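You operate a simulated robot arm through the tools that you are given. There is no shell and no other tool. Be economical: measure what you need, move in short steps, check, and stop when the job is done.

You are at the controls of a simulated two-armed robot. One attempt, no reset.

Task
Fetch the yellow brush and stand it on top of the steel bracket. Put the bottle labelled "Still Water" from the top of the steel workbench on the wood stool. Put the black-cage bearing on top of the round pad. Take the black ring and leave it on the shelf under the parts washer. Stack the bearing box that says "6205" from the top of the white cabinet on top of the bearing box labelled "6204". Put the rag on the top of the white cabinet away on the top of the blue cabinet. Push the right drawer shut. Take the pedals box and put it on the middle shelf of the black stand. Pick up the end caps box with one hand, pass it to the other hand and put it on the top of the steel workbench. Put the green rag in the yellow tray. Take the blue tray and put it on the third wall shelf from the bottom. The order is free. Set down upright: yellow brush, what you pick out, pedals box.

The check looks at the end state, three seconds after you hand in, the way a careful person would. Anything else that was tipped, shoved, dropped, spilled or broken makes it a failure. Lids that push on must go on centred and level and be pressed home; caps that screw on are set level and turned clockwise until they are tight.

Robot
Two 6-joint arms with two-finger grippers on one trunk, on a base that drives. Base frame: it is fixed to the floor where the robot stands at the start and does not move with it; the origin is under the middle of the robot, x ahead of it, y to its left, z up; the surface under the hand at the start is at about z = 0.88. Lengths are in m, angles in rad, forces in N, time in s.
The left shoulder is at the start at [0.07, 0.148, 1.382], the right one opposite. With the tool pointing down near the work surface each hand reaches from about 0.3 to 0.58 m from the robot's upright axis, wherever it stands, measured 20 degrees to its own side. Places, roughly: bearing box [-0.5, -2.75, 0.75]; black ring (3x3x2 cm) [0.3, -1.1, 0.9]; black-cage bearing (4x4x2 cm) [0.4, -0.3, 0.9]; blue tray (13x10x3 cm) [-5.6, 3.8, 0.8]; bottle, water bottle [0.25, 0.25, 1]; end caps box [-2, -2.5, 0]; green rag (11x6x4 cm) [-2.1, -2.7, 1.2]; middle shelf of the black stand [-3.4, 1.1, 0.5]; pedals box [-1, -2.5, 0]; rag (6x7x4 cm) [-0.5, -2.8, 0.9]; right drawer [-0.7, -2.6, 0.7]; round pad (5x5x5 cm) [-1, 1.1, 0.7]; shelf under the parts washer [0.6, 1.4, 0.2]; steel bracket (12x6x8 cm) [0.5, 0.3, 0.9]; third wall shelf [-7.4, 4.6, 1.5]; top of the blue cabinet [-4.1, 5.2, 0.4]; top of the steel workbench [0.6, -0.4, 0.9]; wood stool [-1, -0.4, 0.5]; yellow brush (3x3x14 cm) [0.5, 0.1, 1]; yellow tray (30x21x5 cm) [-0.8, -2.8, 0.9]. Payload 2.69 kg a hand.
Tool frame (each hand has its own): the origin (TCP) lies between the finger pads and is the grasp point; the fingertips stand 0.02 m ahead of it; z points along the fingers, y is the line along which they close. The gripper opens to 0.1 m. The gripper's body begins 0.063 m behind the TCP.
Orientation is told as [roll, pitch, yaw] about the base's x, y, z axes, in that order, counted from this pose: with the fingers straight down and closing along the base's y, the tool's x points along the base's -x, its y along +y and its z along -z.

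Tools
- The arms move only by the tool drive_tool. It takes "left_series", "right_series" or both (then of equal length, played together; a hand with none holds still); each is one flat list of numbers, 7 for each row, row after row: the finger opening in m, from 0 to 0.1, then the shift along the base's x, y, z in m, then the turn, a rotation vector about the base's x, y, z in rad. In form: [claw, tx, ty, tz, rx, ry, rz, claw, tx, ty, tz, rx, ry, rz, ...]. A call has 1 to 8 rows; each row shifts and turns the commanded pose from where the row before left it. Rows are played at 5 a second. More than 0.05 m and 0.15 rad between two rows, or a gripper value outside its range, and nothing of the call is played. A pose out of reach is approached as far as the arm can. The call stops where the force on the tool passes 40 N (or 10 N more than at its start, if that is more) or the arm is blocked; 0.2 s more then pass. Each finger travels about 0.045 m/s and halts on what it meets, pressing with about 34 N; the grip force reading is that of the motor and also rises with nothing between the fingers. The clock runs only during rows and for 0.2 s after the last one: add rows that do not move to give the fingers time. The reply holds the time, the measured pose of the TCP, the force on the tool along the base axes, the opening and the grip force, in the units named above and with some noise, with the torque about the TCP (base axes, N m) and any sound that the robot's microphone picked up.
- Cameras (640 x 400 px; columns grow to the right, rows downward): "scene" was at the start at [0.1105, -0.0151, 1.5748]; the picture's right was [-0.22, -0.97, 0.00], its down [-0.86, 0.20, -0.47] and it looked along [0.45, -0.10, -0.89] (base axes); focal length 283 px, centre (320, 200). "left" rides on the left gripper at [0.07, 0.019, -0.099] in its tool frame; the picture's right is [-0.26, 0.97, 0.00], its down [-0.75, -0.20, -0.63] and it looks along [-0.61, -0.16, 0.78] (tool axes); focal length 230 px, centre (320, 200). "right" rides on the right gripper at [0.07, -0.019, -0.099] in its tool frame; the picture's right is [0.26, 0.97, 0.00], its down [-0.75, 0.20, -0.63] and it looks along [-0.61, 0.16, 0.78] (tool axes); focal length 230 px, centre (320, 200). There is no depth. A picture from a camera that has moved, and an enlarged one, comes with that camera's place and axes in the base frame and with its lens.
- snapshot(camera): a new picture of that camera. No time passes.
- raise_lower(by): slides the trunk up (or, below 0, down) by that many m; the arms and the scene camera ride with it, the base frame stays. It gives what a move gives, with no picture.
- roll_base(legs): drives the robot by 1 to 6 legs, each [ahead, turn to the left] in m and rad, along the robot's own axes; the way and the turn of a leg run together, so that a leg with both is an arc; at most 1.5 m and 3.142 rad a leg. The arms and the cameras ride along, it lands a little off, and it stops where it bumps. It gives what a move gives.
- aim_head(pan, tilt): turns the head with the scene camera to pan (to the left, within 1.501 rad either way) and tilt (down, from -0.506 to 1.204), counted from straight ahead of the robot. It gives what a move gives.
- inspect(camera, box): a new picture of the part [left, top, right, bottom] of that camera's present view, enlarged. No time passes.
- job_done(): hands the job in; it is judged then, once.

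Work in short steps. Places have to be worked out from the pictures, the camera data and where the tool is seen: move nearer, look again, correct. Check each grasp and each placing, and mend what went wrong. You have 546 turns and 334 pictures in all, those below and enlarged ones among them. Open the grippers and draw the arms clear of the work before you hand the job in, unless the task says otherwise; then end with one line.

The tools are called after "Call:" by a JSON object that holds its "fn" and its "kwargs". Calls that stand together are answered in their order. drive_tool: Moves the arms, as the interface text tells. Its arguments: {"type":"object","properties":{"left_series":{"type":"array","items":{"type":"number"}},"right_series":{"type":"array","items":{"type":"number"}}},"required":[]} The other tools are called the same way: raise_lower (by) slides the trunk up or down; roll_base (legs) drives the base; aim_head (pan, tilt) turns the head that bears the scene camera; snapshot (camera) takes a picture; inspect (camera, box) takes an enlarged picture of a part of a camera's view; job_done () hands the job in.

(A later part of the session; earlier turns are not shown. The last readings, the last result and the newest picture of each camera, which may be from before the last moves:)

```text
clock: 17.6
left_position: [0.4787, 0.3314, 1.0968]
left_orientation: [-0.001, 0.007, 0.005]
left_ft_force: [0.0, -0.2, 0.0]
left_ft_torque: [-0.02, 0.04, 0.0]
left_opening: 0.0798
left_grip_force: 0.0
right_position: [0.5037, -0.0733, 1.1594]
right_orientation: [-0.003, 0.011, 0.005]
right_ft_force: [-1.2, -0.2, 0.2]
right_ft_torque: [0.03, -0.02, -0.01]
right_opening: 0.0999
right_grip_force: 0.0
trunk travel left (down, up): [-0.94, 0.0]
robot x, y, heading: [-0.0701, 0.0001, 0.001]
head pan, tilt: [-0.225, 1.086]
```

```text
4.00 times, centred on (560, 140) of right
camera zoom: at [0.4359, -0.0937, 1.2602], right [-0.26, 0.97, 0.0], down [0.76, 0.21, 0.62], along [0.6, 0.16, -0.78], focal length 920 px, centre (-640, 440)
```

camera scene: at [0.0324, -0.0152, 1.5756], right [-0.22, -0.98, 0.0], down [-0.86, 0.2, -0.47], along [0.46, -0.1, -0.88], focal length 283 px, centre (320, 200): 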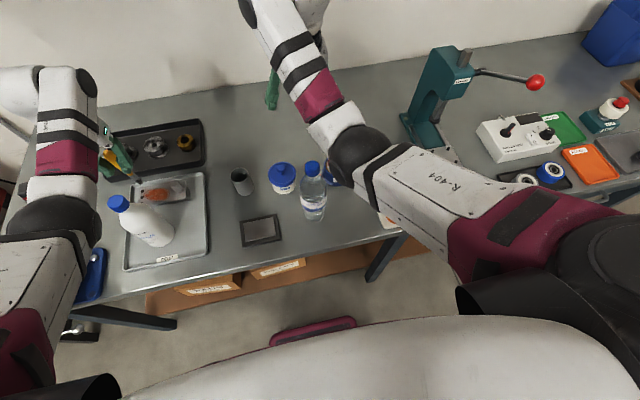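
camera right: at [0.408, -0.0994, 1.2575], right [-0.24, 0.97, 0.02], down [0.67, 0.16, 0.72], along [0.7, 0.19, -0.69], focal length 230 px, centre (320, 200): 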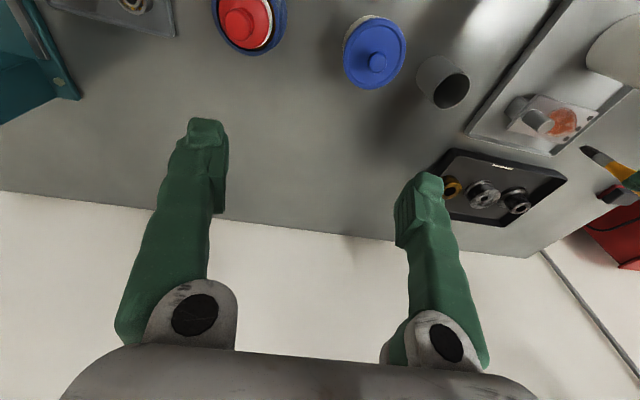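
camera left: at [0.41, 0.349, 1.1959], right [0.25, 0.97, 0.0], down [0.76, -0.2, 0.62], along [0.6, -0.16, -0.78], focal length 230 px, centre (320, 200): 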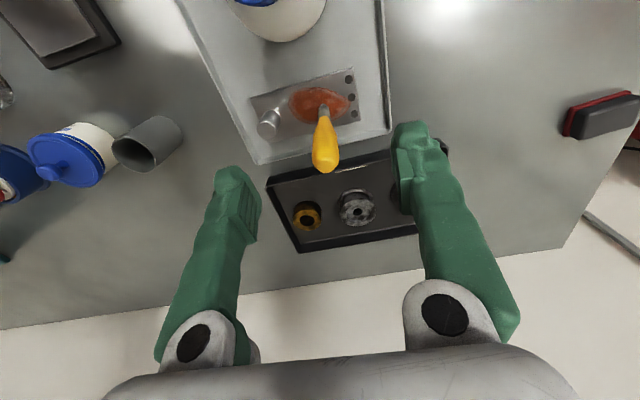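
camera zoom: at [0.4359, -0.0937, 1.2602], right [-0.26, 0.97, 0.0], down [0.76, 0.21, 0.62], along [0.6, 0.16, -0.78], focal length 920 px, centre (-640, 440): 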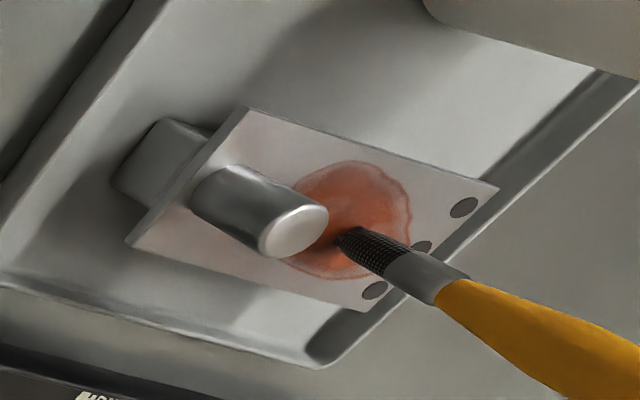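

Brush is placed. Retract the left hand toward y≈0.15 and view the water bottle.

Call:
{"fn": "drive_tool", "kwargs": {"left_series": [0.08, 0, -0.045, 0.005, 0, 0, 0, 0.08, 0, -0.045, 0, 0, 0, 0, 0.08, 0, -0.045, 0, 0, 0, 0, 0.08, 0, -0.045, 0, 0, 0, 0]}}

Call:
{"fn": "snapshot", "kwargs": {"camera": "left"}}

Call:
{"fn": "snapshot", "kwargs": {"camera": "scene"}}

```text
clock: 18.6
left_position: [0.4869, 0.1513, 1.0919]
left_orientation: [0.003, 0.005, 0.006]
left_ft_force: [-0.2, -0.6, -0.8]
left_ft_torque: [0.01, -0.02, 0.0]
left_opening: 0.0799
left_grip_force: 0.1
left hand out of reach, approached as far as the arm can: row 1, 2
right_position: [0.5026, -0.0772, 1.16]
right_orientation: [0.0, 0.011, 0.003]
right_ft_force: [-0.2, -0.4, 0.8]
right_ft_torque: [0.01, 0.0, 0.01]
right_opening: 0.0998
right_grip_force: 0.1
trunk travel left (down, up): [-0.94, 0.0]
robot x, y, heading: [-0.0678, -0.0013, -0.001]
head pan, tilt: [-0.225, 1.086]
```

```text
295 pictures are left
camera left: at [0.4193, 0.1685, 1.1916], right [0.25, 0.97, 0.0], down [0.76, -0.2, 0.62], along [0.6, -0.16, -0.78], focal length 230 px, centre (320, 200)
```

left: 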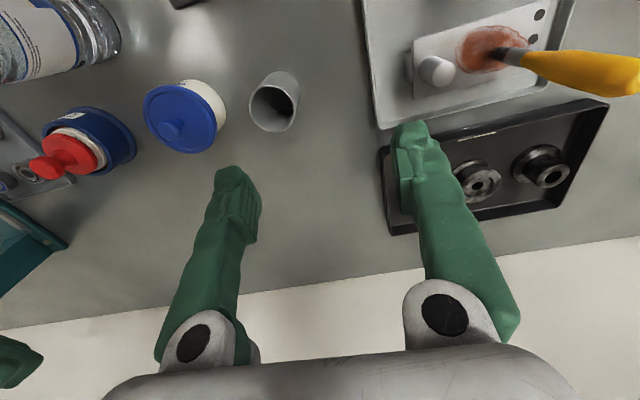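

```text
294 pictures are left
camera scene: at [0.0416, -0.0176, 1.5749], right [-0.22, -0.97, 0.0], down [-0.86, 0.2, -0.47], along [0.45, -0.1, -0.89], focal length 283 px, centre (320, 200)
```

scene: 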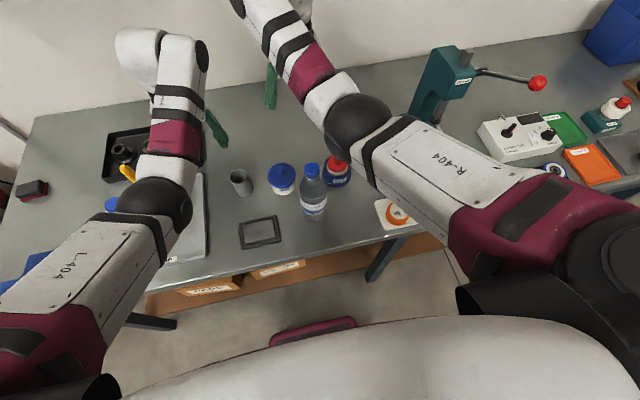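

Bottle stands near (0.377, -0.072), cap top z≈1.075. Back up 0.12 m, which brings the right hand above it.

Call:
{"fn": "roll_base", "kwargs": {"legs": [[-0.12, 0]]}}

Call:
{"fn": "snapshot", "kwargs": {"camera": "right"}}

```text
clock: 19.8
left_position: [0.3935, 0.1529, 1.0875]
left_orientation: [-0.001, 0.01, 0.008]
left_ft_force: [-0.2, -0.2, 1.4]
left_ft_torque: [-0.02, 0.03, 0.0]
left_opening: 0.08
left_grip_force: 0.0
right_position: [0.417, -0.0715, 1.1517]
right_orientation: [0.012, -0.005, -0.004]
right_ft_force: [0.1, -2.1, -0.6]
right_ft_torque: [0.03, 0.03, 0.02]
right_opening: 0.1001
right_grip_force: 0.1
trunk travel left (down, up): [-0.94, 0.0]
robot x, y, heading: [-0.1683, 0.0027, 0.005]
head pan, tilt: [-0.225, 1.086]
stopped in leg 1: the robot was blocked; the commanded pose is now the measured one
```

```text
293 pictures are left
camera right: at [0.3474, -0.0921, 1.2502], right [-0.25, 0.97, 0.01], down [0.75, 0.19, 0.64], along [0.61, 0.17, -0.77], focal length 230 px, centre (320, 200)
```

right: 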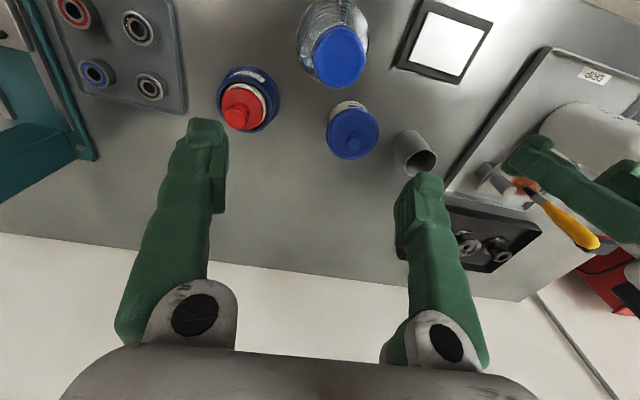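

Blocked again slightly early, though nothing is touched in view. I check the right-hand/side surroundings with the head before continuing.

Call:
{"fn": "aim_head", "kwargs": {"pan": -1.4, "tilt": 0.5}}

Call:
{"fn": "snapshot", "kwargs": {"camera": "scene"}}

Call:
{"fn": "aim_head", "kwargs": {"pan": 1.4, "tilt": 0.5}}

Call:
{"fn": "snapshot", "kwargs": {"camera": "scene"}}

```text
clock: 21.2
left_position: [0.3679, 0.1526, 1.0978]
left_orientation: [0.0, -0.011, 0.008]
left_ft_force: [-0.1, 0.6, -0.8]
left_ft_torque: [-0.02, 0.03, 0.0]
left_opening: 0.0799
left_grip_force: 0.2
right_position: [0.3899, -0.0724, 1.1623]
right_orientation: [0.01, -0.025, -0.006]
right_ft_force: [-0.3, -0.2, 0.8]
right_ft_torque: [-0.06, -0.02, -0.01]
right_opening: 0.1001
right_grip_force: 0.2
trunk travel left (down, up): [-0.94, 0.0]
robot x, y, heading: [-0.1648, 0.0, 0.0]
head pan, tilt: [-1.4, 0.499]
```

```text
292 pictures are left
camera scene: at [-0.1101, -0.0904, 1.6219], right [-0.99, -0.17, 0.0], down [-0.08, 0.47, -0.88], along [0.15, -0.86, -0.48], focal length 283 px, centre (320, 200)
```

scene: 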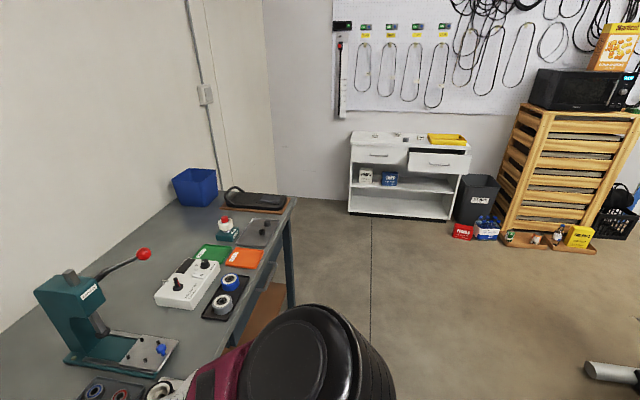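

```text
clock: 23.6
left_position: [0.373, 0.1531, 1.0968]
left_orientation: [0.0, -0.007, 0.01]
left_ft_force: [0.4, 0.9, -0.1]
left_ft_torque: [0.0, 0.04, -0.01]
left_opening: 0.0802
left_grip_force: 0.0
right_position: [0.3926, -0.0714, 1.1617]
right_orientation: [0.009, -0.02, -0.004]
right_ft_force: [-0.1, 0.4, 0.5]
right_ft_torque: [-0.01, -0.02, 0.01]
right_opening: 0.1
right_grip_force: 0.0
trunk travel left (down, up): [-0.94, 0.0]
robot x, y, heading: [-0.1693, -0.002, 0.001]
head pan, tilt: [1.4, 0.499]
```

```text
291 pictures are left
camera scene: at [-0.1053, 0.0888, 1.6217], right [0.99, -0.17, 0.0], down [-0.08, -0.47, -0.88], along [0.15, 0.87, -0.48], focal length 283 px, centre (320, 200)
```

scene: 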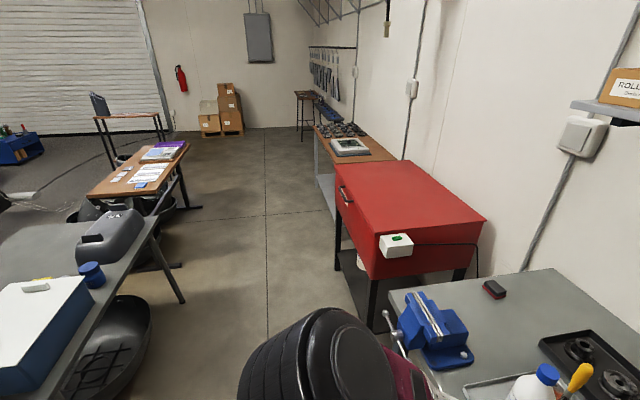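

The base did complete its way; the "block" seems a tracking artefact. Re-aim the head, level the right hand and move it over the bottle cap.

Call:
{"fn": "aim_head", "kwargs": {"pan": -0.2, "tilt": 0.9}}

Call:
{"fn": "drive_tool", "kwargs": {"right_series": [0.1, -0.012, 0, 0, -0.009, 0.02, 0.004, 0.1, -0.011, 0, 0, 0, 0, 0, 0.1, 0, 0, -0.03, 0, 0, 0, 0.1, 0, 0, 0, 0, 0, 0]}}

Call:
{"fn": "snapshot", "kwargs": {"camera": "right"}}

Call:
{"fn": "snapshot", "kwargs": {"camera": "scene"}}

```text
clock: 25.3
left_position: [0.3718, 0.1529, 1.0956]
left_orientation: [0.0, -0.008, 0.009]
left_ft_force: [0.1, 0.0, 0.0]
left_ft_torque: [-0.01, 0.01, 0.03]
left_opening: 0.0799
left_grip_force: 0.1
right_position: [0.3925, -0.0719, 1.1611]
right_orientation: [0.009, -0.018, -0.006]
right_ft_force: [-0.8, -0.2, 0.0]
right_ft_torque: [-0.03, -0.04, -0.01]
right_opening: 0.1001
right_grip_force: 0.2
trunk travel left (down, up): [-0.94, 0.0]
robot x, y, heading: [-0.1743, -0.0014, 0.003]
head pan, tilt: [-0.201, 0.901]
```

```text
clock: 26.3
left_position: [0.3721, 0.1518, 1.097]
left_orientation: [-0.001, -0.008, 0.009]
left_ft_force: [0.4, -0.2, 0.2]
left_ft_torque: [0.02, 0.01, 0.01]
left_opening: 0.08
left_grip_force: 0.0
right_position: [0.3916, -0.0646, 1.1194]
right_orientation: [-0.002, 0.004, -0.002]
right_ft_force: [1.1, 0.2, 0.4]
right_ft_torque: [0.02, -0.02, 0.01]
right_opening: 0.1002
right_grip_force: 0.1
right hand out of reach, approached as far as the arm can: row 1, 2
trunk travel left (down, up): [-0.94, 0.0]
robot x, y, heading: [-0.1664, 0.0003, -0.0]
head pan, tilt: [-0.201, 0.901]
```

```text
290 pictures are left
camera right: at [0.3227, -0.0839, 1.2202], right [-0.26, 0.97, 0.0], down [0.75, 0.2, 0.63], along [0.61, 0.16, -0.78], focal length 230 px, centre (320, 200)
```

right: 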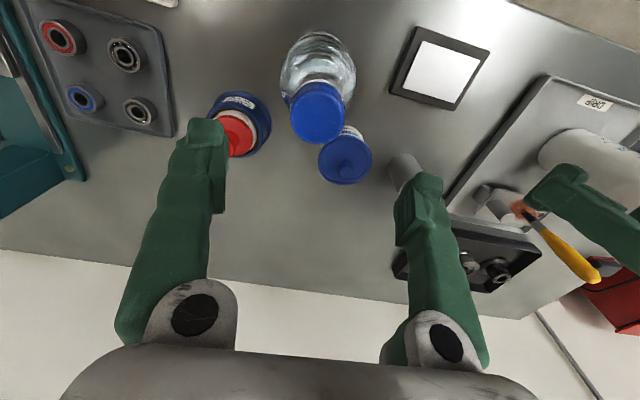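

```text
289 pictures are left
camera scene: at [-0.047, -0.0162, 1.5878], right [-0.2, -0.98, 0.0], down [-0.77, 0.16, -0.62], along [0.61, -0.12, -0.78], focal length 283 px, centre (320, 200)
```

scene: 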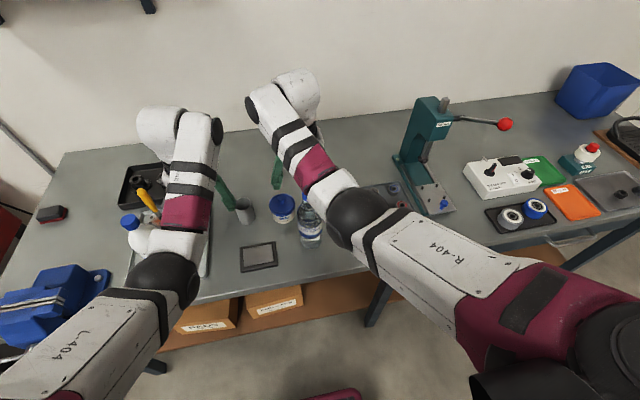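

Cap at (0.370, -0.073). Move in and down a little.

Call:
{"fn": "drive_tool", "kwargs": {"right_series": [0.1, -0.011, -0.005, -0.008, 0, 0, 0, 0.1, -0.011, -0.004, -0.006, 0, 0, 0, 0.1, 0, 0, 0, 0, 0, 0]}}

Call:
{"fn": "snapshot", "kwargs": {"camera": "right"}}

```text
clock: 27.1
left_position: [0.3712, 0.1531, 1.0964]
left_orientation: [-0.002, -0.006, 0.009]
left_ft_force: [-0.5, -0.3, -0.7]
left_ft_torque: [0.0, 0.0, 0.03]
left_opening: 0.0799
left_grip_force: 0.0
right_position: [0.3692, -0.0727, 1.1069]
right_orientation: [-0.003, 0.003, -0.002]
right_ft_force: [-0.1, 0.2, 0.2]
right_ft_torque: [0.0, -0.03, -0.01]
right_opening: 0.1001
right_grip_force: 0.1
trunk travel left (down, up): [-0.94, 0.0]
robot x, y, heading: [-0.1697, -0.0028, -0.0]
head pan, tilt: [-0.201, 0.901]
```

```text
288 pictures are left
camera right: at [0.3013, -0.0925, 1.2068], right [-0.26, 0.97, 0.0], down [0.75, 0.2, 0.63], along [0.61, 0.16, -0.78], focal length 230 px, centre (320, 200)
```

right: 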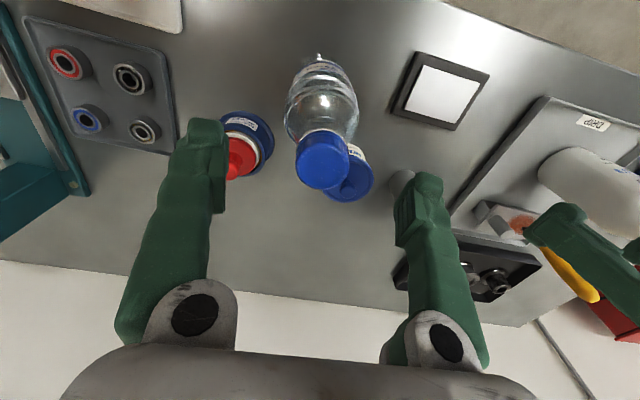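

Centred. Descend to z≈1.058 and close on the cap.

Call:
{"fn": "drive_tool", "kwargs": {"right_series": [0.1, 0.002, 0, -0.025, 0, 0, 0, 0.1, 0, 0, -0.024, 0, 0, 0, 0.07, 0, 0, 0, 0, 0, 0, 0.05, 0, 0, 0, 0, 0, 0, 0.0, 0, 0, 0, 0, 0, 0, 0.0, 0, 0, 0, 0, 0, 0, 0, 0, 0, 0, 0, 0, 0, 0, 0, 0, 0, 0, 0, 0]}}

Call:
{"fn": "snapshot", "kwargs": {"camera": "right"}}

```text
clock: 28.9
left_position: [0.372, 0.1525, 1.0961]
left_orientation: [-0.002, -0.007, 0.009]
left_ft_force: [-0.7, -0.5, 0.1]
left_ft_torque: [0.01, 0.02, -0.02]
left_opening: 0.0799
left_grip_force: 0.0
right_position: [0.373, -0.0736, 1.0563]
right_orientation: [-0.004, 0.003, -0.003]
right_ft_force: [0.1, 1.0, 0.0]
right_ft_torque: [0.06, -0.01, 0.03]
right_opening: 0.0429
right_grip_force: 33.9
trunk travel left (down, up): [-0.94, 0.0]
robot x, y, heading: [-0.1693, 0.0008, 0.002]
head pan, tilt: [-0.201, 0.901]
```

```text
287 pictures are left
camera right: at [0.305, -0.0929, 1.1558], right [-0.26, 0.97, 0.0], down [0.75, 0.2, 0.63], along [0.61, 0.16, -0.78], focal length 230 px, centre (320, 200)
```

right: 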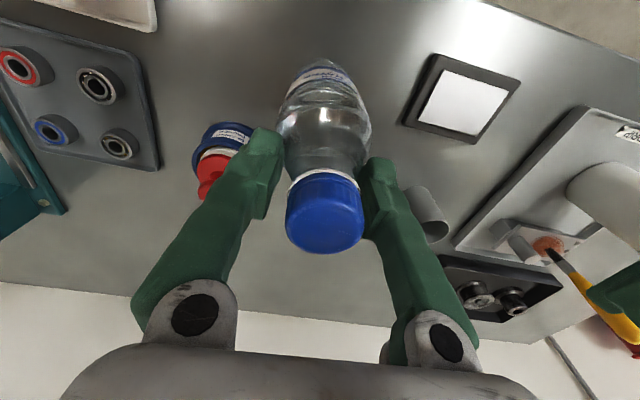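

Gripped at 43 mm. Lift gently and check.

Call:
{"fn": "drive_tool", "kwargs": {"right_series": [0, 0, 0, 0.01, 0, 0, 0, 0, 0, 0, 0.015, 0, 0, 0, 0, 0, 0, 0, 0, 0, 0]}}

Call:
{"fn": "snapshot", "kwargs": {"camera": "right"}}

Call:
{"fn": "inspect", "kwargs": {"camera": "scene", "box": [220, 160, 400, 280]}}

```text
clock: 29.7
left_position: [0.3732, 0.1515, 1.0958]
left_orientation: [0.001, -0.004, 0.009]
left_ft_force: [0.3, 0.8, 0.0]
left_ft_torque: [-0.03, -0.02, -0.01]
left_opening: 0.0799
left_grip_force: 0.0
right_position: [0.3749, -0.0751, 1.08]
right_orientation: [-0.002, 0.004, -0.001]
right_ft_force: [-0.3, 0.2, -4.3]
right_ft_torque: [0.01, 0.01, -0.01]
right_opening: 0.0264
right_grip_force: 33.8
trunk travel left (down, up): [-0.94, 0.0]
robot x, y, heading: [-0.1685, 0.0033, 0.002]
head pan, tilt: [-0.201, 0.901]
```

```text
286 pictures are left
camera right: at [0.3071, -0.0949, 1.1796], right [-0.26, 0.97, 0.0], down [0.75, 0.2, 0.63], along [0.61, 0.16, -0.78], focal length 230 px, centre (320, 200)
```

right: 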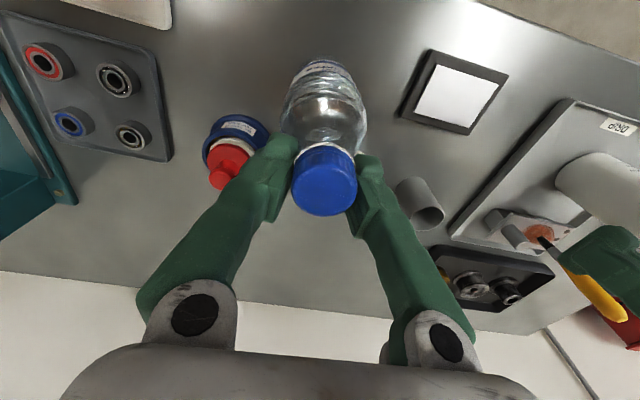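

```text
3.33 times, centred on (310, 220) of scene
camera zoom: at [-0.0455, -0.0161, 1.5876], right [-0.2, -0.98, 0.0], down [-0.77, 0.16, -0.62], along [0.61, -0.12, -0.78], focal length 943 px, centre (353, 133)
```

zoom: 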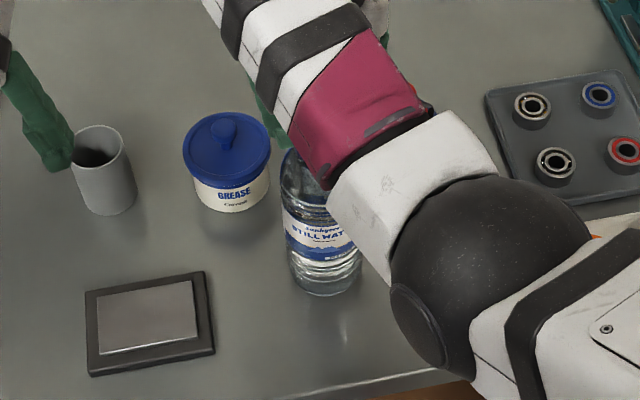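

The fingers slid to the neck under the cap (26 mm) and the weight shows 4.3 N. Lift more and check it follows.

Call:
{"fn": "drive_tool", "kwargs": {"right_series": [0, 0, 0, 0.01, 0, 0, 0, 0, 0.005, 0, 0.015, 0, 0, 0, 0, 0.005, 0, 0.01, 0, 0, 0, 0, 0, 0, 0, 0, 0, 0]}}

Call:
{"fn": "snapshot", "kwargs": {"camera": "right"}}

Call:
{"fn": "inspect", "kwargs": {"camera": "scene", "box": [220, 160, 400, 280]}}

```text
clock: 30.7
left_position: [0.3721, 0.1533, 1.0963]
left_orientation: [0.001, -0.003, 0.009]
left_ft_force: [-0.6, 0.5, 0.3]
left_ft_torque: [-0.02, 0.0, 0.01]
left_opening: 0.08
left_grip_force: 0.0
right_position: [0.3843, -0.0732, 1.116]
right_orientation: [-0.002, 0.003, -0.001]
right_ft_force: [0.1, 1.0, -5.1]
right_ft_torque: [-0.03, -0.05, -0.03]
right_opening: 0.0264
right_grip_force: 34.3
trunk travel left (down, up): [-0.94, 0.0]
robot x, y, heading: [-0.1714, 0.0017, -0.002]
head pan, tilt: [-0.201, 0.901]
```

```text
284 pictures are left
camera right: at [0.3158, -0.0931, 1.216], right [-0.26, 0.97, 0.0], down [0.75, 0.2, 0.63], along [0.61, 0.16, -0.78], focal length 230 px, centre (320, 200)
```

right: 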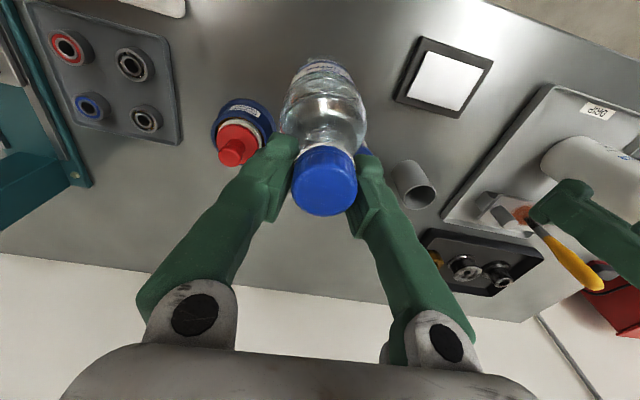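

```text
3.33 times, centred on (310, 220) of scene
camera zoom: at [-0.0461, -0.0161, 1.5877], right [-0.2, -0.98, 0.0], down [-0.77, 0.16, -0.62], along [0.61, -0.12, -0.78], focal length 943 px, centre (353, 133)
```

zoom: 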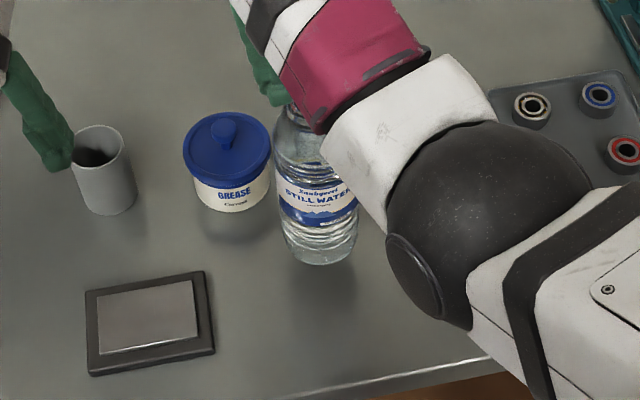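

The bottle hangs freely. Back away from the bench 0.35 m (slowly in two legs) and then turn the head to see the stool.

Call:
{"fn": "roll_base", "kwargs": {"legs": [[-0.12, 0], [-0.23, 0]]}}

Call:
{"fn": "aim_head", "kwargs": {"pan": -1.5, "tilt": 0.9}}

Call:
{"fn": "snapshot", "kwargs": {"camera": "scene"}}

Call:
{"fn": "snapshot", "kwargs": {"camera": "right"}}

```text
clock: 31.9
left_position: [0.2886, 0.1463, 1.095]
left_orientation: [-0.026, -0.081, 0.011]
left_ft_force: [-0.1, 0.7, 0.6]
left_ft_torque: [-0.01, 0.02, -0.01]
left_opening: 0.0798
left_grip_force: 0.0
right_position: [0.2874, -0.0749, 1.1099]
right_orientation: [0.004, 0.002, -0.012]
right_ft_force: [0.6, -1.1, -4.2]
right_ft_torque: [0.03, -0.18, -0.01]
right_opening: 0.0257
right_grip_force: 34.3
trunk travel left (down, up): [-0.94, 0.0]
robot x, y, heading: [-0.2755, 0.0006, -0.003]
head pan, tilt: [-0.201, 0.901]
stopped in leg 1: the robot was blocked; the commanded pose is now the measured one
```

```text
clock: 33.4
left_position: [0.2586, 0.1476, 1.1071]
left_orientation: [-0.026, -0.1, 0.013]
left_ft_force: [-0.3, 0.3, -0.3]
left_ft_torque: [0.01, -0.03, 0.01]
left_opening: 0.0799
left_grip_force: 0.0
right_position: [0.2564, -0.0742, 1.1228]
right_orientation: [0.003, -0.021, -0.011]
right_ft_force: [-0.2, 0.6, -4.2]
right_ft_torque: [-0.01, -0.04, 0.02]
right_opening: 0.0257
right_grip_force: 34.5
trunk travel left (down, up): [-0.94, 0.0]
robot x, y, heading: [-0.2703, -0.0, -0.001]
head pan, tilt: [-1.499, 0.901]
```

```text
282 pictures are left
camera scene: at [-0.2285, -0.0763, 1.5881], right [-1.0, -0.07, 0.0], down [-0.05, 0.78, -0.62], along [0.05, -0.62, -0.78], focal length 283 px, centre (320, 200)
```

scene: 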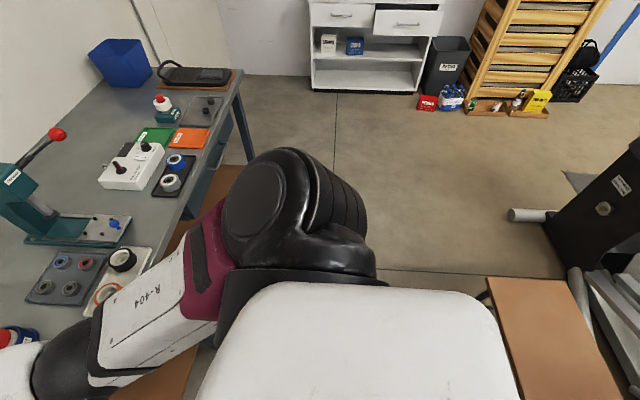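

```text
281 pictures are left
camera right: at [0.1862, -0.0933, 1.2206], right [-0.25, 0.97, 0.0], down [0.74, 0.19, 0.64], along [0.62, 0.16, -0.76], focal length 230 px, centre (320, 200)
```

right: 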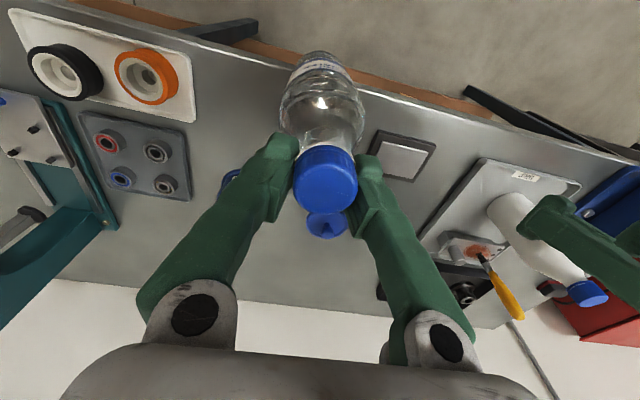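

The stool is the rectangular wood top around (-1.02, -0.4). First relax both arms (lower left hand, restore tilt) so driving isn't disturbed.

Call:
{"fn": "drive_tool", "kwargs": {"left_series": [0.08, 0, 0, -0.03, 0.013, 0.05, 0, 0.08, 0, 0, -0.03, 0.013, 0.05, -0.01, 0.08, 0, 0, -0.03, 0, 0, 0], "right_series": [0, 0.01, 0, -0.01, 0, 0.02, 0.01, 0, 0.01, 0, -0.015, 0, 0, 0, 0, 0, 0, 0, 0, 0, 0]}}

Call:
{"fn": "roll_base", "kwargs": {"legs": [[-0.15, 0]]}}

```text
clock: 34.2
left_position: [0.2618, 0.147, 1.0138]
left_orientation: [0.001, 0.005, 0.0]
left_ft_force: [0.0, 0.5, 0.6]
left_ft_torque: [-0.02, 0.03, 0.02]
left_opening: 0.0801
left_grip_force: 0.1
right_position: [0.2821, -0.0752, 1.0961]
right_orientation: [-0.001, 0.009, 0.0]
right_ft_force: [-1.0, 0.6, -5.1]
right_ft_torque: [-0.01, -0.04, -0.01]
right_opening: 0.0256
right_grip_force: 34.0
trunk travel left (down, up): [-0.94, 0.0]
robot x, y, heading: [-0.2749, -0.0028, 0.002]
head pan, tilt: [-1.499, 0.901]
```

```text
clock: 35.4
left_position: [0.153, 0.1489, 1.0048]
left_orientation: [0.012, 0.039, 0.006]
left_ft_force: [1.8, 0.1, -1.0]
left_ft_torque: [-0.01, 0.07, 0.04]
left_opening: 0.0801
left_grip_force: 0.1
right_position: [0.171, -0.079, 1.0827]
right_orientation: [-0.018, 0.064, -0.016]
right_ft_force: [1.1, 0.0, -5.8]
right_ft_torque: [-0.02, -0.04, 0.02]
right_opening: 0.0254
right_grip_force: 34.3
trunk travel left (down, up): [-0.94, 0.0]
robot x, y, heading: [-0.3798, 0.0027, -0.001]
head pan, tilt: [-1.499, 0.901]
stopped in leg 1: the robot was blocked; the commanded pose is now the measured one
```

Moving in short legs worked before; continue back with short legs.

Call:
{"fn": "roll_base", "kwargs": {"legs": [[-0.05, 0]]}}

Call:
{"fn": "snapshot", "kwargs": {"camera": "right"}}

```text
clock: 36.3
left_position: [-0.0195, 0.1984, 0.998]
left_orientation: [0.14, 0.085, 0.062]
left_ft_force: [-3.0, -3.2, -3.9]
left_ft_torque: [0.23, -0.22, -0.03]
left_opening: 0.0799
left_grip_force: 0.1
right_position: [0.0449, -0.1539, 1.0643]
right_orientation: [-0.137, -0.064, -0.116]
right_ft_force: [-2.2, 1.9, -9.4]
right_ft_torque: [0.06, 0.26, -0.05]
right_opening: 0.028
right_grip_force: 34.1
trunk travel left (down, up): [-0.94, 0.0]
robot x, y, heading: [-0.4109, -0.0012, -0.009]
head pan, tilt: [-1.499, 0.901]
stopped in leg 1: the robot was blocked; the commanded pose is now the measured one
```

```text
280 pictures are left
camera right: at [-0.0296, -0.1508, 1.1616], right [-0.14, 0.98, -0.15], down [0.74, 0.2, 0.64], along [0.66, -0.02, -0.75], focal length 230 px, centre (320, 200)
```

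right: 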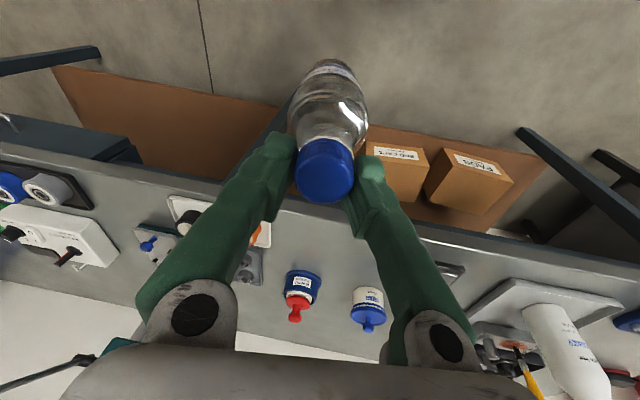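

The hands swung; I query the state and look around for a real obstacle behind.

Call:
{"fn": "aim_head", "kwargs": {"pan": 1.5, "tilt": 0.9}}

Call:
{"fn": "snapshot", "kwargs": {"camera": "scene"}}

```text
clock: 38.9
left_position: [0.0107, 0.1687, 0.9904]
left_orientation: [0.094, 0.139, 0.029]
left_ft_force: [0.3, -0.1, 0.5]
left_ft_torque: [-0.02, 0.02, 0.05]
left_opening: 0.0803
left_grip_force: 0.0
right_position: [0.0723, -0.1206, 1.0579]
right_orientation: [-0.103, 0.005, -0.07]
right_ft_force: [-0.9, 0.0, -5.9]
right_ft_torque: [0.02, -0.07, -0.02]
right_opening: 0.0276
right_grip_force: 34.0
trunk travel left (down, up): [-0.94, 0.0]
robot x, y, heading: [-0.4101, 0.0029, -0.005]
head pan, tilt: [1.499, 0.901]
```

```text
279 pictures are left
camera scene: at [-0.355, 0.0744, 1.5877], right [1.0, -0.08, 0.0], down [-0.06, -0.78, -0.62], along [0.05, 0.62, -0.78], focal length 283 px, centre (320, 200)
```

scene: 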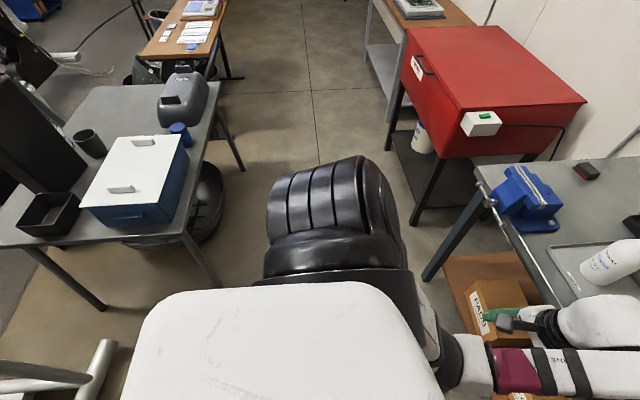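

Before anything else I want to see what lies behind the robot. Turn right in place by a part and look backward with the head.

Call:
{"fn": "roll_base", "kwargs": {"legs": [[0, -0.5]]}}

Call:
{"fn": "aim_head", "kwargs": {"pan": -1.5, "tilt": 0.8}}

Call:
{"fn": "snapshot", "kwargs": {"camera": "scene"}}

```text
clock: 40.7
left_position: [0.0388, -0.05, 0.9904]
left_orientation: [0.094, 0.14, -0.47]
left_ft_force: [-0.4, 0.7, 0.6]
left_ft_torque: [-0.03, 0.02, -0.01]
left_opening: 0.0801
left_grip_force: 0.0
right_position: [-0.0437, -0.3364, 1.0594]
right_orientation: [-0.101, 0.001, -0.57]
right_ft_force: [0.4, -0.5, -5.1]
right_ft_torque: [-0.04, -0.04, 0.01]
right_opening: 0.028
right_grip_force: 33.7
trunk travel left (down, up): [-0.94, 0.0]
robot x, y, heading: [-0.4098, -0.0013, -0.505]
head pan, tilt: [1.499, 0.901]
```

```text
clock: 43.3
left_position: [0.0395, -0.0503, 0.9903]
left_orientation: [0.094, 0.135, -0.467]
left_ft_force: [0.0, 0.2, -0.3]
left_ft_torque: [-0.02, 0.01, 0.0]
left_opening: 0.0801
left_grip_force: 0.0
right_position: [-0.0437, -0.3377, 1.0584]
right_orientation: [-0.102, -0.002, -0.569]
right_ft_force: [-0.2, -0.3, -5.3]
right_ft_torque: [0.01, -0.05, 0.02]
right_opening: 0.0278
right_grip_force: 33.2
trunk travel left (down, up): [-0.94, 0.0]
robot x, y, heading: [-0.407, 0.002, -0.496]
head pan, tilt: [-1.499, 0.799]
```

```text
278 pictures are left
camera scene: at [-0.4022, -0.0986, 1.5957], right [-0.91, 0.42, 0.0], down [0.3, 0.65, -0.7], along [-0.29, -0.63, -0.72], focal length 283 px, centre (320, 200)
```

scene: 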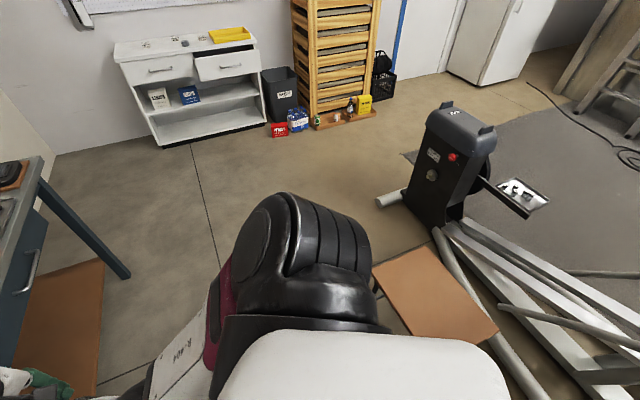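

The stool top spans x -0.88…-1.18, y -0.59…-0.17. Turn further right to see directly behind.

Call:
{"fn": "roll_base", "kwargs": {"legs": [[0, -0.8]]}}

Call:
{"fn": "aim_head", "kwargs": {"pan": -1.2, "tilt": 0.95}}

Call:
{"fn": "snapshot", "kwargs": {"camera": "scene"}}

```text
clock: 45.8
left_position: [-0.1248, -0.3492, 0.989]
left_orientation: [0.094, 0.14, -1.242]
left_ft_force: [0.9, 0.0, 0.6]
left_ft_torque: [0.04, -0.01, -0.02]
left_opening: 0.0801
left_grip_force: 0.0
right_position: [-0.3859, -0.4977, 1.0593]
right_orientation: [-0.099, -0.004, -1.346]
right_ft_force: [0.1, -0.8, -5.0]
right_ft_torque: [0.0, 0.01, -0.03]
right_opening: 0.0278
right_grip_force: 33.9
trunk travel left (down, up): [-0.94, 0.0]
robot x, y, heading: [-0.4133, -0.0031, -1.277]
head pan, tilt: [-1.499, 0.799]
```

```text
clock: 46.6
left_position: [-0.124, -0.3504, 0.9897]
left_orientation: [0.097, 0.139, -1.241]
left_ft_force: [0.3, 0.0, -1.0]
left_ft_torque: [-0.01, 0.01, -0.01]
left_opening: 0.08
left_grip_force: 0.0
right_position: [-0.387, -0.4978, 1.0607]
right_orientation: [-0.099, -0.008, -1.346]
right_ft_force: [0.0, 0.0, -5.3]
right_ft_torque: [0.0, -0.03, -0.02]
right_opening: 0.0277
right_grip_force: 33.9
trunk travel left (down, up): [-0.94, 0.0]
robot x, y, heading: [-0.4118, -0.0033, -1.277]
head pan, tilt: [-1.201, 0.949]
```

```text
277 pictures are left
camera scene: at [-0.4564, -0.0942, 1.5842], right [-0.61, 0.79, 0.0], down [0.64, 0.5, -0.58], along [-0.46, -0.36, -0.81], focal length 283 px, centre (320, 200)
```

scene: 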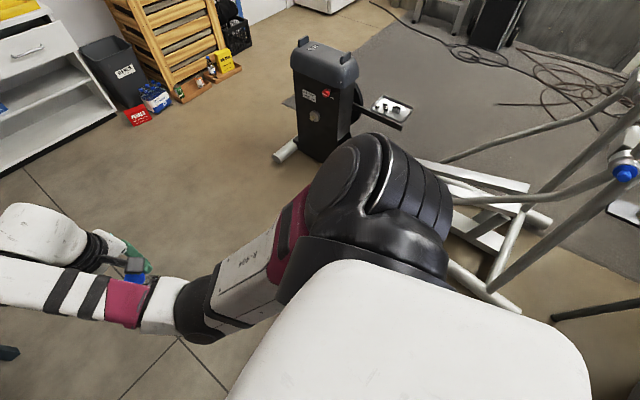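

No obstacle near the robot's back; turning works cleanly. Straighten both tools, then turn right to face the stool.

Call:
{"fn": "drive_tool", "kwargs": {"left_series": [0.08, 0, 0, 0, -0.08, 0.023, 0, 0.08, 0, 0, 0, -0.08, 0.023, 0, 0.08, 0, 0, 0, 0, 0, 0], "right_series": [0, 0, 0, 0, 0.011, -0.049, 0.03, 0, 0, 0, 0, 0.011, -0.049, 0.03, 0, 0, 0, 0, 0, 0, 0]}}

Call:
{"fn": "roll_base", "kwargs": {"legs": [[0, -1.07]]}}

Call:
{"fn": "aim_head", "kwargs": {"pan": -0.2, "tilt": 0.9}}

Call:
{"fn": "snapshot", "kwargs": {"camera": "scene"}}

```text
clock: 47.4
left_position: [-0.1141, -0.3533, 0.9928]
left_orientation: [0.019, -0.013, -1.244]
left_ft_force: [0.4, 0.6, -0.3]
left_ft_torque: [0.01, 0.0, 0.03]
left_opening: 0.0801
left_grip_force: 0.1
right_position: [-0.3794, -0.5034, 1.0467]
right_orientation: [0.003, -0.01, -1.284]
right_ft_force: [-0.6, -0.3, -5.4]
right_ft_torque: [0.0, -0.01, -0.03]
right_opening: 0.0276
right_grip_force: 33.7
right hand out of reach, approached as far as the arm can: row 1
trunk travel left (down, up): [-0.94, 0.0]
robot x, y, heading: [-0.4109, 0.0003, -1.277]
head pan, tilt: [-1.201, 0.949]
```

```text
clock: 50.5
left_position: [-0.5809, -0.4273, 0.9891]
left_orientation: [0.021, -0.002, -2.323]
left_ft_force: [0.1, 0.5, 0.1]
left_ft_torque: [-0.02, 0.01, 0.02]
left_opening: 0.0799
left_grip_force: 0.0
right_position: [-0.8419, -0.2646, 1.0468]
right_orientation: [0.002, -0.011, -2.37]
right_ft_force: [1.3, -1.6, -4.8]
right_ft_torque: [0.01, 0.07, 0.0]
right_opening: 0.0274
right_grip_force: 34.2
trunk travel left (down, up): [-0.94, 0.0]
robot x, y, heading: [-0.4113, -0.0023, -2.362]
head pan, tilt: [-1.201, 0.949]
```

```text
clock: 51.8
left_position: [-0.5794, -0.4267, 0.989]
left_orientation: [0.022, -0.002, -2.323]
left_ft_force: [0.5, -0.1, 0.7]
left_ft_torque: [0.01, 0.03, -0.02]
left_opening: 0.0798
left_grip_force: 0.1
right_position: [-0.8423, -0.2642, 1.0474]
right_orientation: [0.002, -0.011, -2.37]
right_ft_force: [-0.2, -0.7, -5.8]
right_ft_torque: [0.01, 0.08, -0.02]
right_opening: 0.0278
right_grip_force: 34.0
trunk travel left (down, up): [-0.94, 0.0]
robot x, y, heading: [-0.4096, 0.001, -2.364]
head pan, tilt: [-0.201, 0.901]
```

```text
276 pictures are left
camera scene: at [-0.5133, -0.0777, 1.5877], right [-0.55, 0.84, 0.0], down [0.66, 0.43, -0.62], along [-0.52, -0.34, -0.78], focal length 283 px, centre (320, 200)
```

scene: 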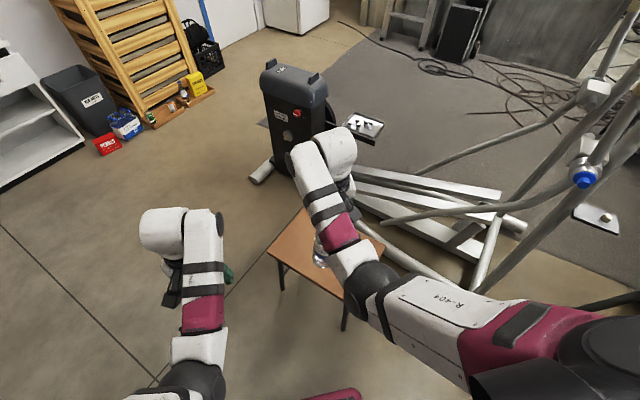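

The right hand is near the stool's edge. Advance in three short legs.

Call:
{"fn": "roll_base", "kwargs": {"legs": [[0.05, 0]]}}

Call:
{"fn": "roll_base", "kwargs": {"legs": [[0.05, 0]]}}

Call:
{"fn": "roll_base", "kwargs": {"legs": [[0.04, 0]]}}

Call:
{"fn": "snapshot", "kwargs": {"camera": "right"}}

Call:
{"fn": "snapshot", "kwargs": {"camera": "scene"}}

```text
clock: 52.7
left_position: [-0.6093, -0.4734, 0.9938]
left_orientation: [0.046, -0.02, -2.316]
left_ft_force: [-1.4, -0.6, 0.9]
left_ft_torque: [0.09, -0.05, 0.0]
left_opening: 0.0799
left_grip_force: 0.1
right_position: [-0.8759, -0.2985, 1.0477]
right_orientation: [0.003, -0.011, -2.372]
right_ft_force: [-0.9, -0.1, -5.6]
right_ft_torque: [0.06, 0.0, 0.0]
right_opening: 0.0274
right_grip_force: 34.0
trunk travel left (down, up): [-0.94, 0.0]
robot x, y, heading: [-0.4493, -0.0329, -2.358]
head pan, tilt: [-0.201, 0.901]
```

```text
clock: 54.2
left_position: [-0.517, -0.4673, 1.0173]
left_orientation: [0.178, -0.077, -2.276]
left_ft_force: [0.7, -0.6, -0.5]
left_ft_torque: [-0.02, -0.04, -0.01]
left_opening: 0.0805
left_grip_force: 0.0
right_position: [-0.9319, -0.2107, 1.0832]
right_orientation: [-0.2, -0.213, -2.449]
right_ft_force: [3.6, 1.6, -8.5]
right_ft_torque: [0.05, -0.19, 0.0]
right_opening: 0.0282
right_grip_force: 34.3
trunk travel left (down, up): [-0.94, 0.0]
robot x, y, heading: [-0.4835, -0.0673, -2.356]
head pan, tilt: [-0.201, 0.901]
stopped in leg 1: the robot was blocked; the commanded pose is now the measured one
```

```text
clock: 55.6
left_position: [-0.5405, -0.516, 1.0212]
left_orientation: [0.233, -0.095, -2.287]
left_ft_force: [-0.7, -0.7, -0.3]
left_ft_torque: [0.09, -0.1, 0.01]
left_opening: 0.0802
left_grip_force: 0.0
right_position: [-0.9957, -0.2308, 1.0933]
right_orientation: [-0.276, -0.272, -2.448]
right_ft_force: [-1.4, -0.7, -6.2]
right_ft_torque: [0.09, -0.19, -0.03]
right_opening: 0.0285
right_grip_force: 34.0
trunk travel left (down, up): [-0.94, 0.0]
robot x, y, heading: [-0.5142, -0.0966, -2.36]
head pan, tilt: [-0.201, 0.901]
stopped in leg 1: the robot was blocked; the commanded pose is now the measured one
```

```text
275 pictures are left
camera right: at [-0.916, -0.1783, 1.1715], right [0.73, -0.6, -0.32], down [-0.21, -0.65, 0.73], along [-0.65, -0.47, -0.6], focal length 230 px, centre (320, 200)
```

right: 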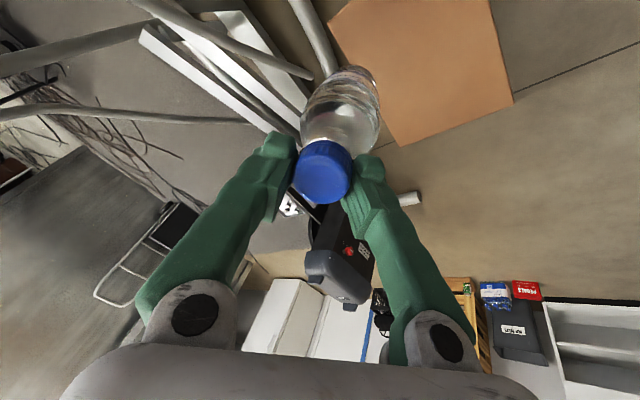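

```text
274 pictures are left
camera scene: at [-0.62, -0.1845, 1.5869], right [-0.55, 0.84, 0.0], down [0.66, 0.43, -0.62], along [-0.52, -0.34, -0.79], focal length 283 px, centre (320, 200)
```

scene: 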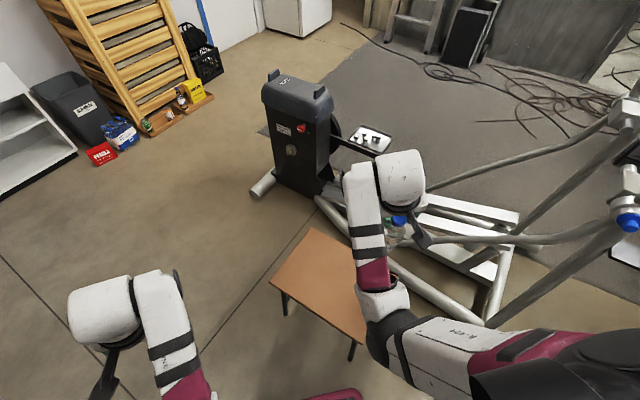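

The arms swing when I drive right after a move (not settled). I straighten both tools and put the right hand over the stool; in future I'll let the arms settle between legs.

Call:
{"fn": "drive_tool", "kwargs": {"left_series": [0.08, -0.03, 0, -0.004, 0.0717, -0.0623, 0, 0.08, -0.03, 0, -0.004, 0.0764, 0.0878, 0, 0.08, -0.03, 0, -0.004, 0.0764, 0.0878, 0, 0.08, -0.03, 0, -0.004, 0, 0, -0.073, 0.08, -0.028, 0, -0.004, 0, 0, 0, 0.08, 0, 0, 0, 0, 0, 0], "right_series": [0, 0, -0.03, -0.009, 0.087, -0.1046, 0, 0, 0, -0.03, -0.009, 0.087, -0.1046, 0, 0, 0, -0.03, -0.009, -0.106, -0.088, 0, 0, 0, -0.03, -0.009, -0.106, -0.088, 0, 0, -0.004, -0.029, -0.009, 0, 0, 0.088, 0, 0, 0, 0, 0, 0, 0]}}

Call:
{"fn": "snapshot", "kwargs": {"camera": "right"}}

Call:
{"fn": "snapshot", "kwargs": {"camera": "scene"}}

```text
clock: 57.2
left_position: [-0.6628, -0.5263, 0.9732]
left_orientation: [0.067, 0.002, -2.331]
left_ft_force: [-0.1, 0.0, -0.3]
left_ft_torque: [0.0, 0.02, 0.01]
left_opening: 0.0802
left_grip_force: 0.1
left hand out of reach, approached as far as the arm can: row 1, 2
right_position: [-0.9932, -0.3863, 1.0171]
right_orientation: [0.001, -0.002, -2.367]
right_ft_force: [0.2, 0.9, -4.3]
right_ft_torque: [0.1, 0.08, -0.02]
right_opening: 0.0285
right_grip_force: 34.3
right hand out of reach, approached as far as the arm can: row 1, 2
trunk travel left (down, up): [-0.94, 0.0]
robot x, y, heading: [-0.5125, -0.1009, -2.368]
head pan, tilt: [-0.201, 0.901]
stopped in row 6 (left hand): the arm was blocked; the commanded pose is now the measured one
```

```text
273 pictures are left
camera right: at [-0.9567, -0.3241, 1.1161], right [0.86, -0.51, 0.0], down [-0.39, -0.67, 0.63], along [-0.32, -0.55, -0.77], focal length 230 px, centre (320, 200)
```

right: 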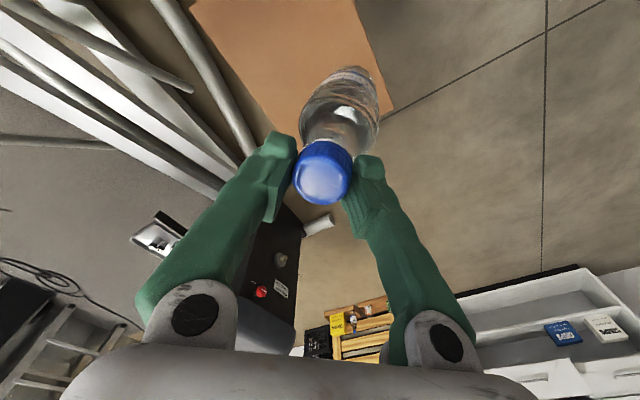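

```text
272 pictures are left
camera scene: at [-0.6137, -0.1751, 1.5879], right [-0.55, 0.84, 0.0], down [0.66, 0.43, -0.62], along [-0.52, -0.34, -0.78], focal length 283 px, centre (320, 200)
```

scene: 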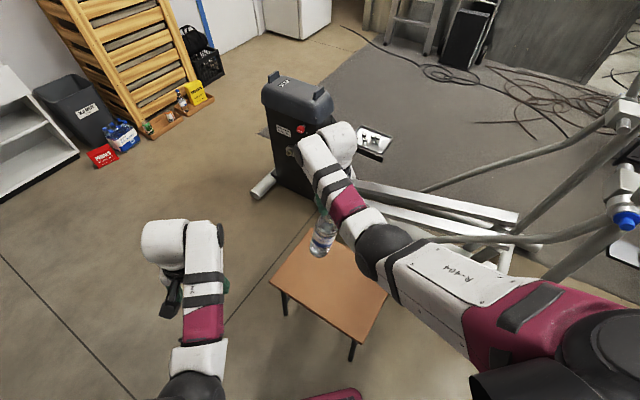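

The bottle seems to lean in the grip. I zoom to judge the lean.

Call:
{"fn": "inspect", "kwargs": {"camera": "scene", "box": [260, 170, 400, 300]}}

Call:
{"fn": "inspect", "kwargs": {"camera": "right", "box": [220, 30, 460, 220]}}

```text
3.08 times, centred on (330, 235) of scene
camera zoom: at [-0.6137, -0.1751, 1.5879], right [-0.55, 0.84, 0.0], down [0.66, 0.43, -0.62], along [-0.52, -0.34, -0.78], focal length 870 px, centre (289, 92)
```

zoom: 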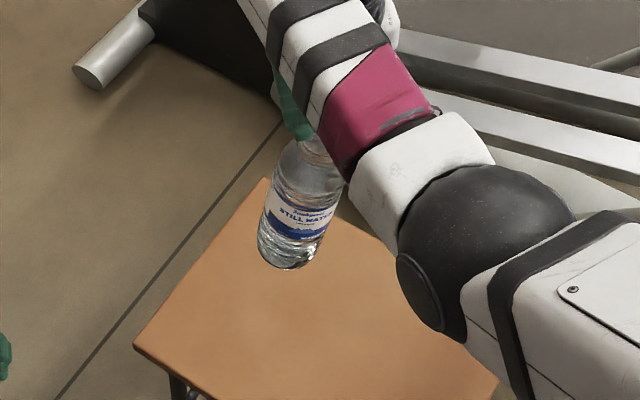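

```text
2.11 times, centred on (340, 125) of right
camera zoom: at [-0.9567, -0.3241, 1.1161], right [0.86, -0.51, 0.0], down [-0.39, -0.67, 0.63], along [-0.32, -0.55, -0.77], focal length 484 px, centre (278, 358)
```

zoom: 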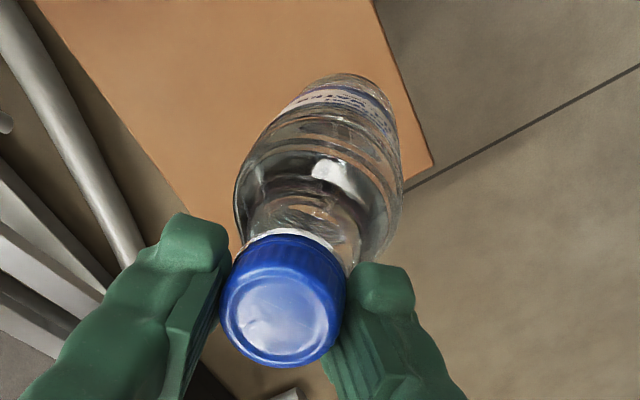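

The bottle leans ~15° along the finger axis. Lower the trunk 0.2 m, then rotate the tool about its x by 0.26 rad to bring the bottle vertical.

Call:
{"fn": "raise_lower", "kwargs": {"by": -0.2}}

Call:
{"fn": "drive_tool", "kwargs": {"right_series": [0, 0, 0, 0, 0.093, 0.091, 0, 0, 0, 0, 0, 0.093, 0.091, 0, 0, 0, 0, 0, 0, 0, 0]}}

Call:
{"fn": "snapshot", "kwargs": {"camera": "scene"}}

Call:
{"fn": "snapshot", "kwargs": {"camera": "right"}}

```text
clock: 59.4
left_position: [-0.6628, -0.5289, 0.7721]
left_orientation: [0.065, 0.002, -2.333]
left_ft_force: [0.4, -0.1, -1.2]
left_ft_torque: [-0.02, 0.0, 0.01]
left_opening: 0.08
left_grip_force: 0.1
right_position: [-0.9944, -0.3871, 0.8165]
right_orientation: [0.002, -0.005, -2.364]
right_ft_force: [-0.2, 0.5, -5.1]
right_ft_torque: [0.07, 0.13, 0.02]
right_opening: 0.0286
right_grip_force: 33.9
trunk travel left (down, up): [-0.74, 0.2]
robot x, y, heading: [-0.5126, -0.1012, -2.362]
head pan, tilt: [-0.201, 0.901]
```

```text
clock: 60.2
left_position: [-0.6629, -0.5279, 0.773]
left_orientation: [0.067, 0.005, -2.331]
left_ft_force: [0.6, 0.6, -0.3]
left_ft_torque: [0.0, -0.02, -0.02]
left_opening: 0.0799
left_grip_force: 0.1
right_position: [-0.9944, -0.3884, 0.8175]
right_orientation: [-0.257, -0.002, -2.363]
right_ft_force: [0.0, 0.8, -4.8]
right_ft_torque: [-0.08, -0.04, 0.0]
right_opening: 0.0284
right_grip_force: 33.7
trunk travel left (down, up): [-0.74, 0.2]
robot x, y, heading: [-0.5113, -0.0988, -2.363]
head pan, tilt: [-0.201, 0.901]
```

```text
269 pictures are left
camera scene: at [-0.6147, -0.177, 1.3877], right [-0.55, 0.84, 0.0], down [0.66, 0.43, -0.62], along [-0.52, -0.34, -0.78], focal length 283 px, centre (320, 200)
```

scene: 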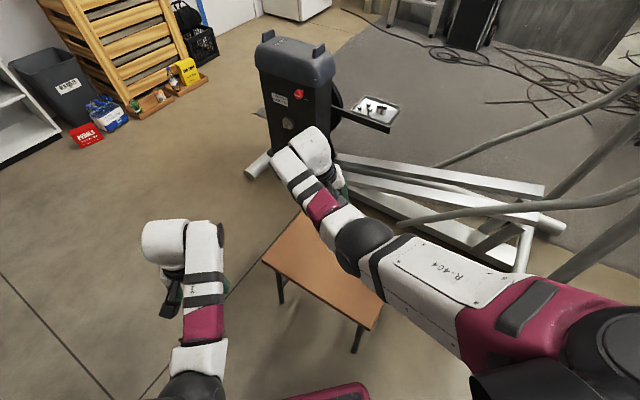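

```text
268 pictures are left
camera right: at [-0.9393, -0.3446, 0.9172], right [0.84, -0.48, -0.25], down [-0.28, -0.78, 0.56], along [-0.46, -0.4, -0.79], focal length 230 px, centre (320, 200)
```

right: 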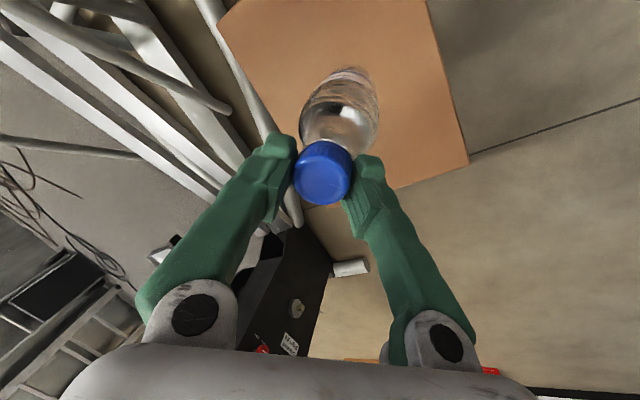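

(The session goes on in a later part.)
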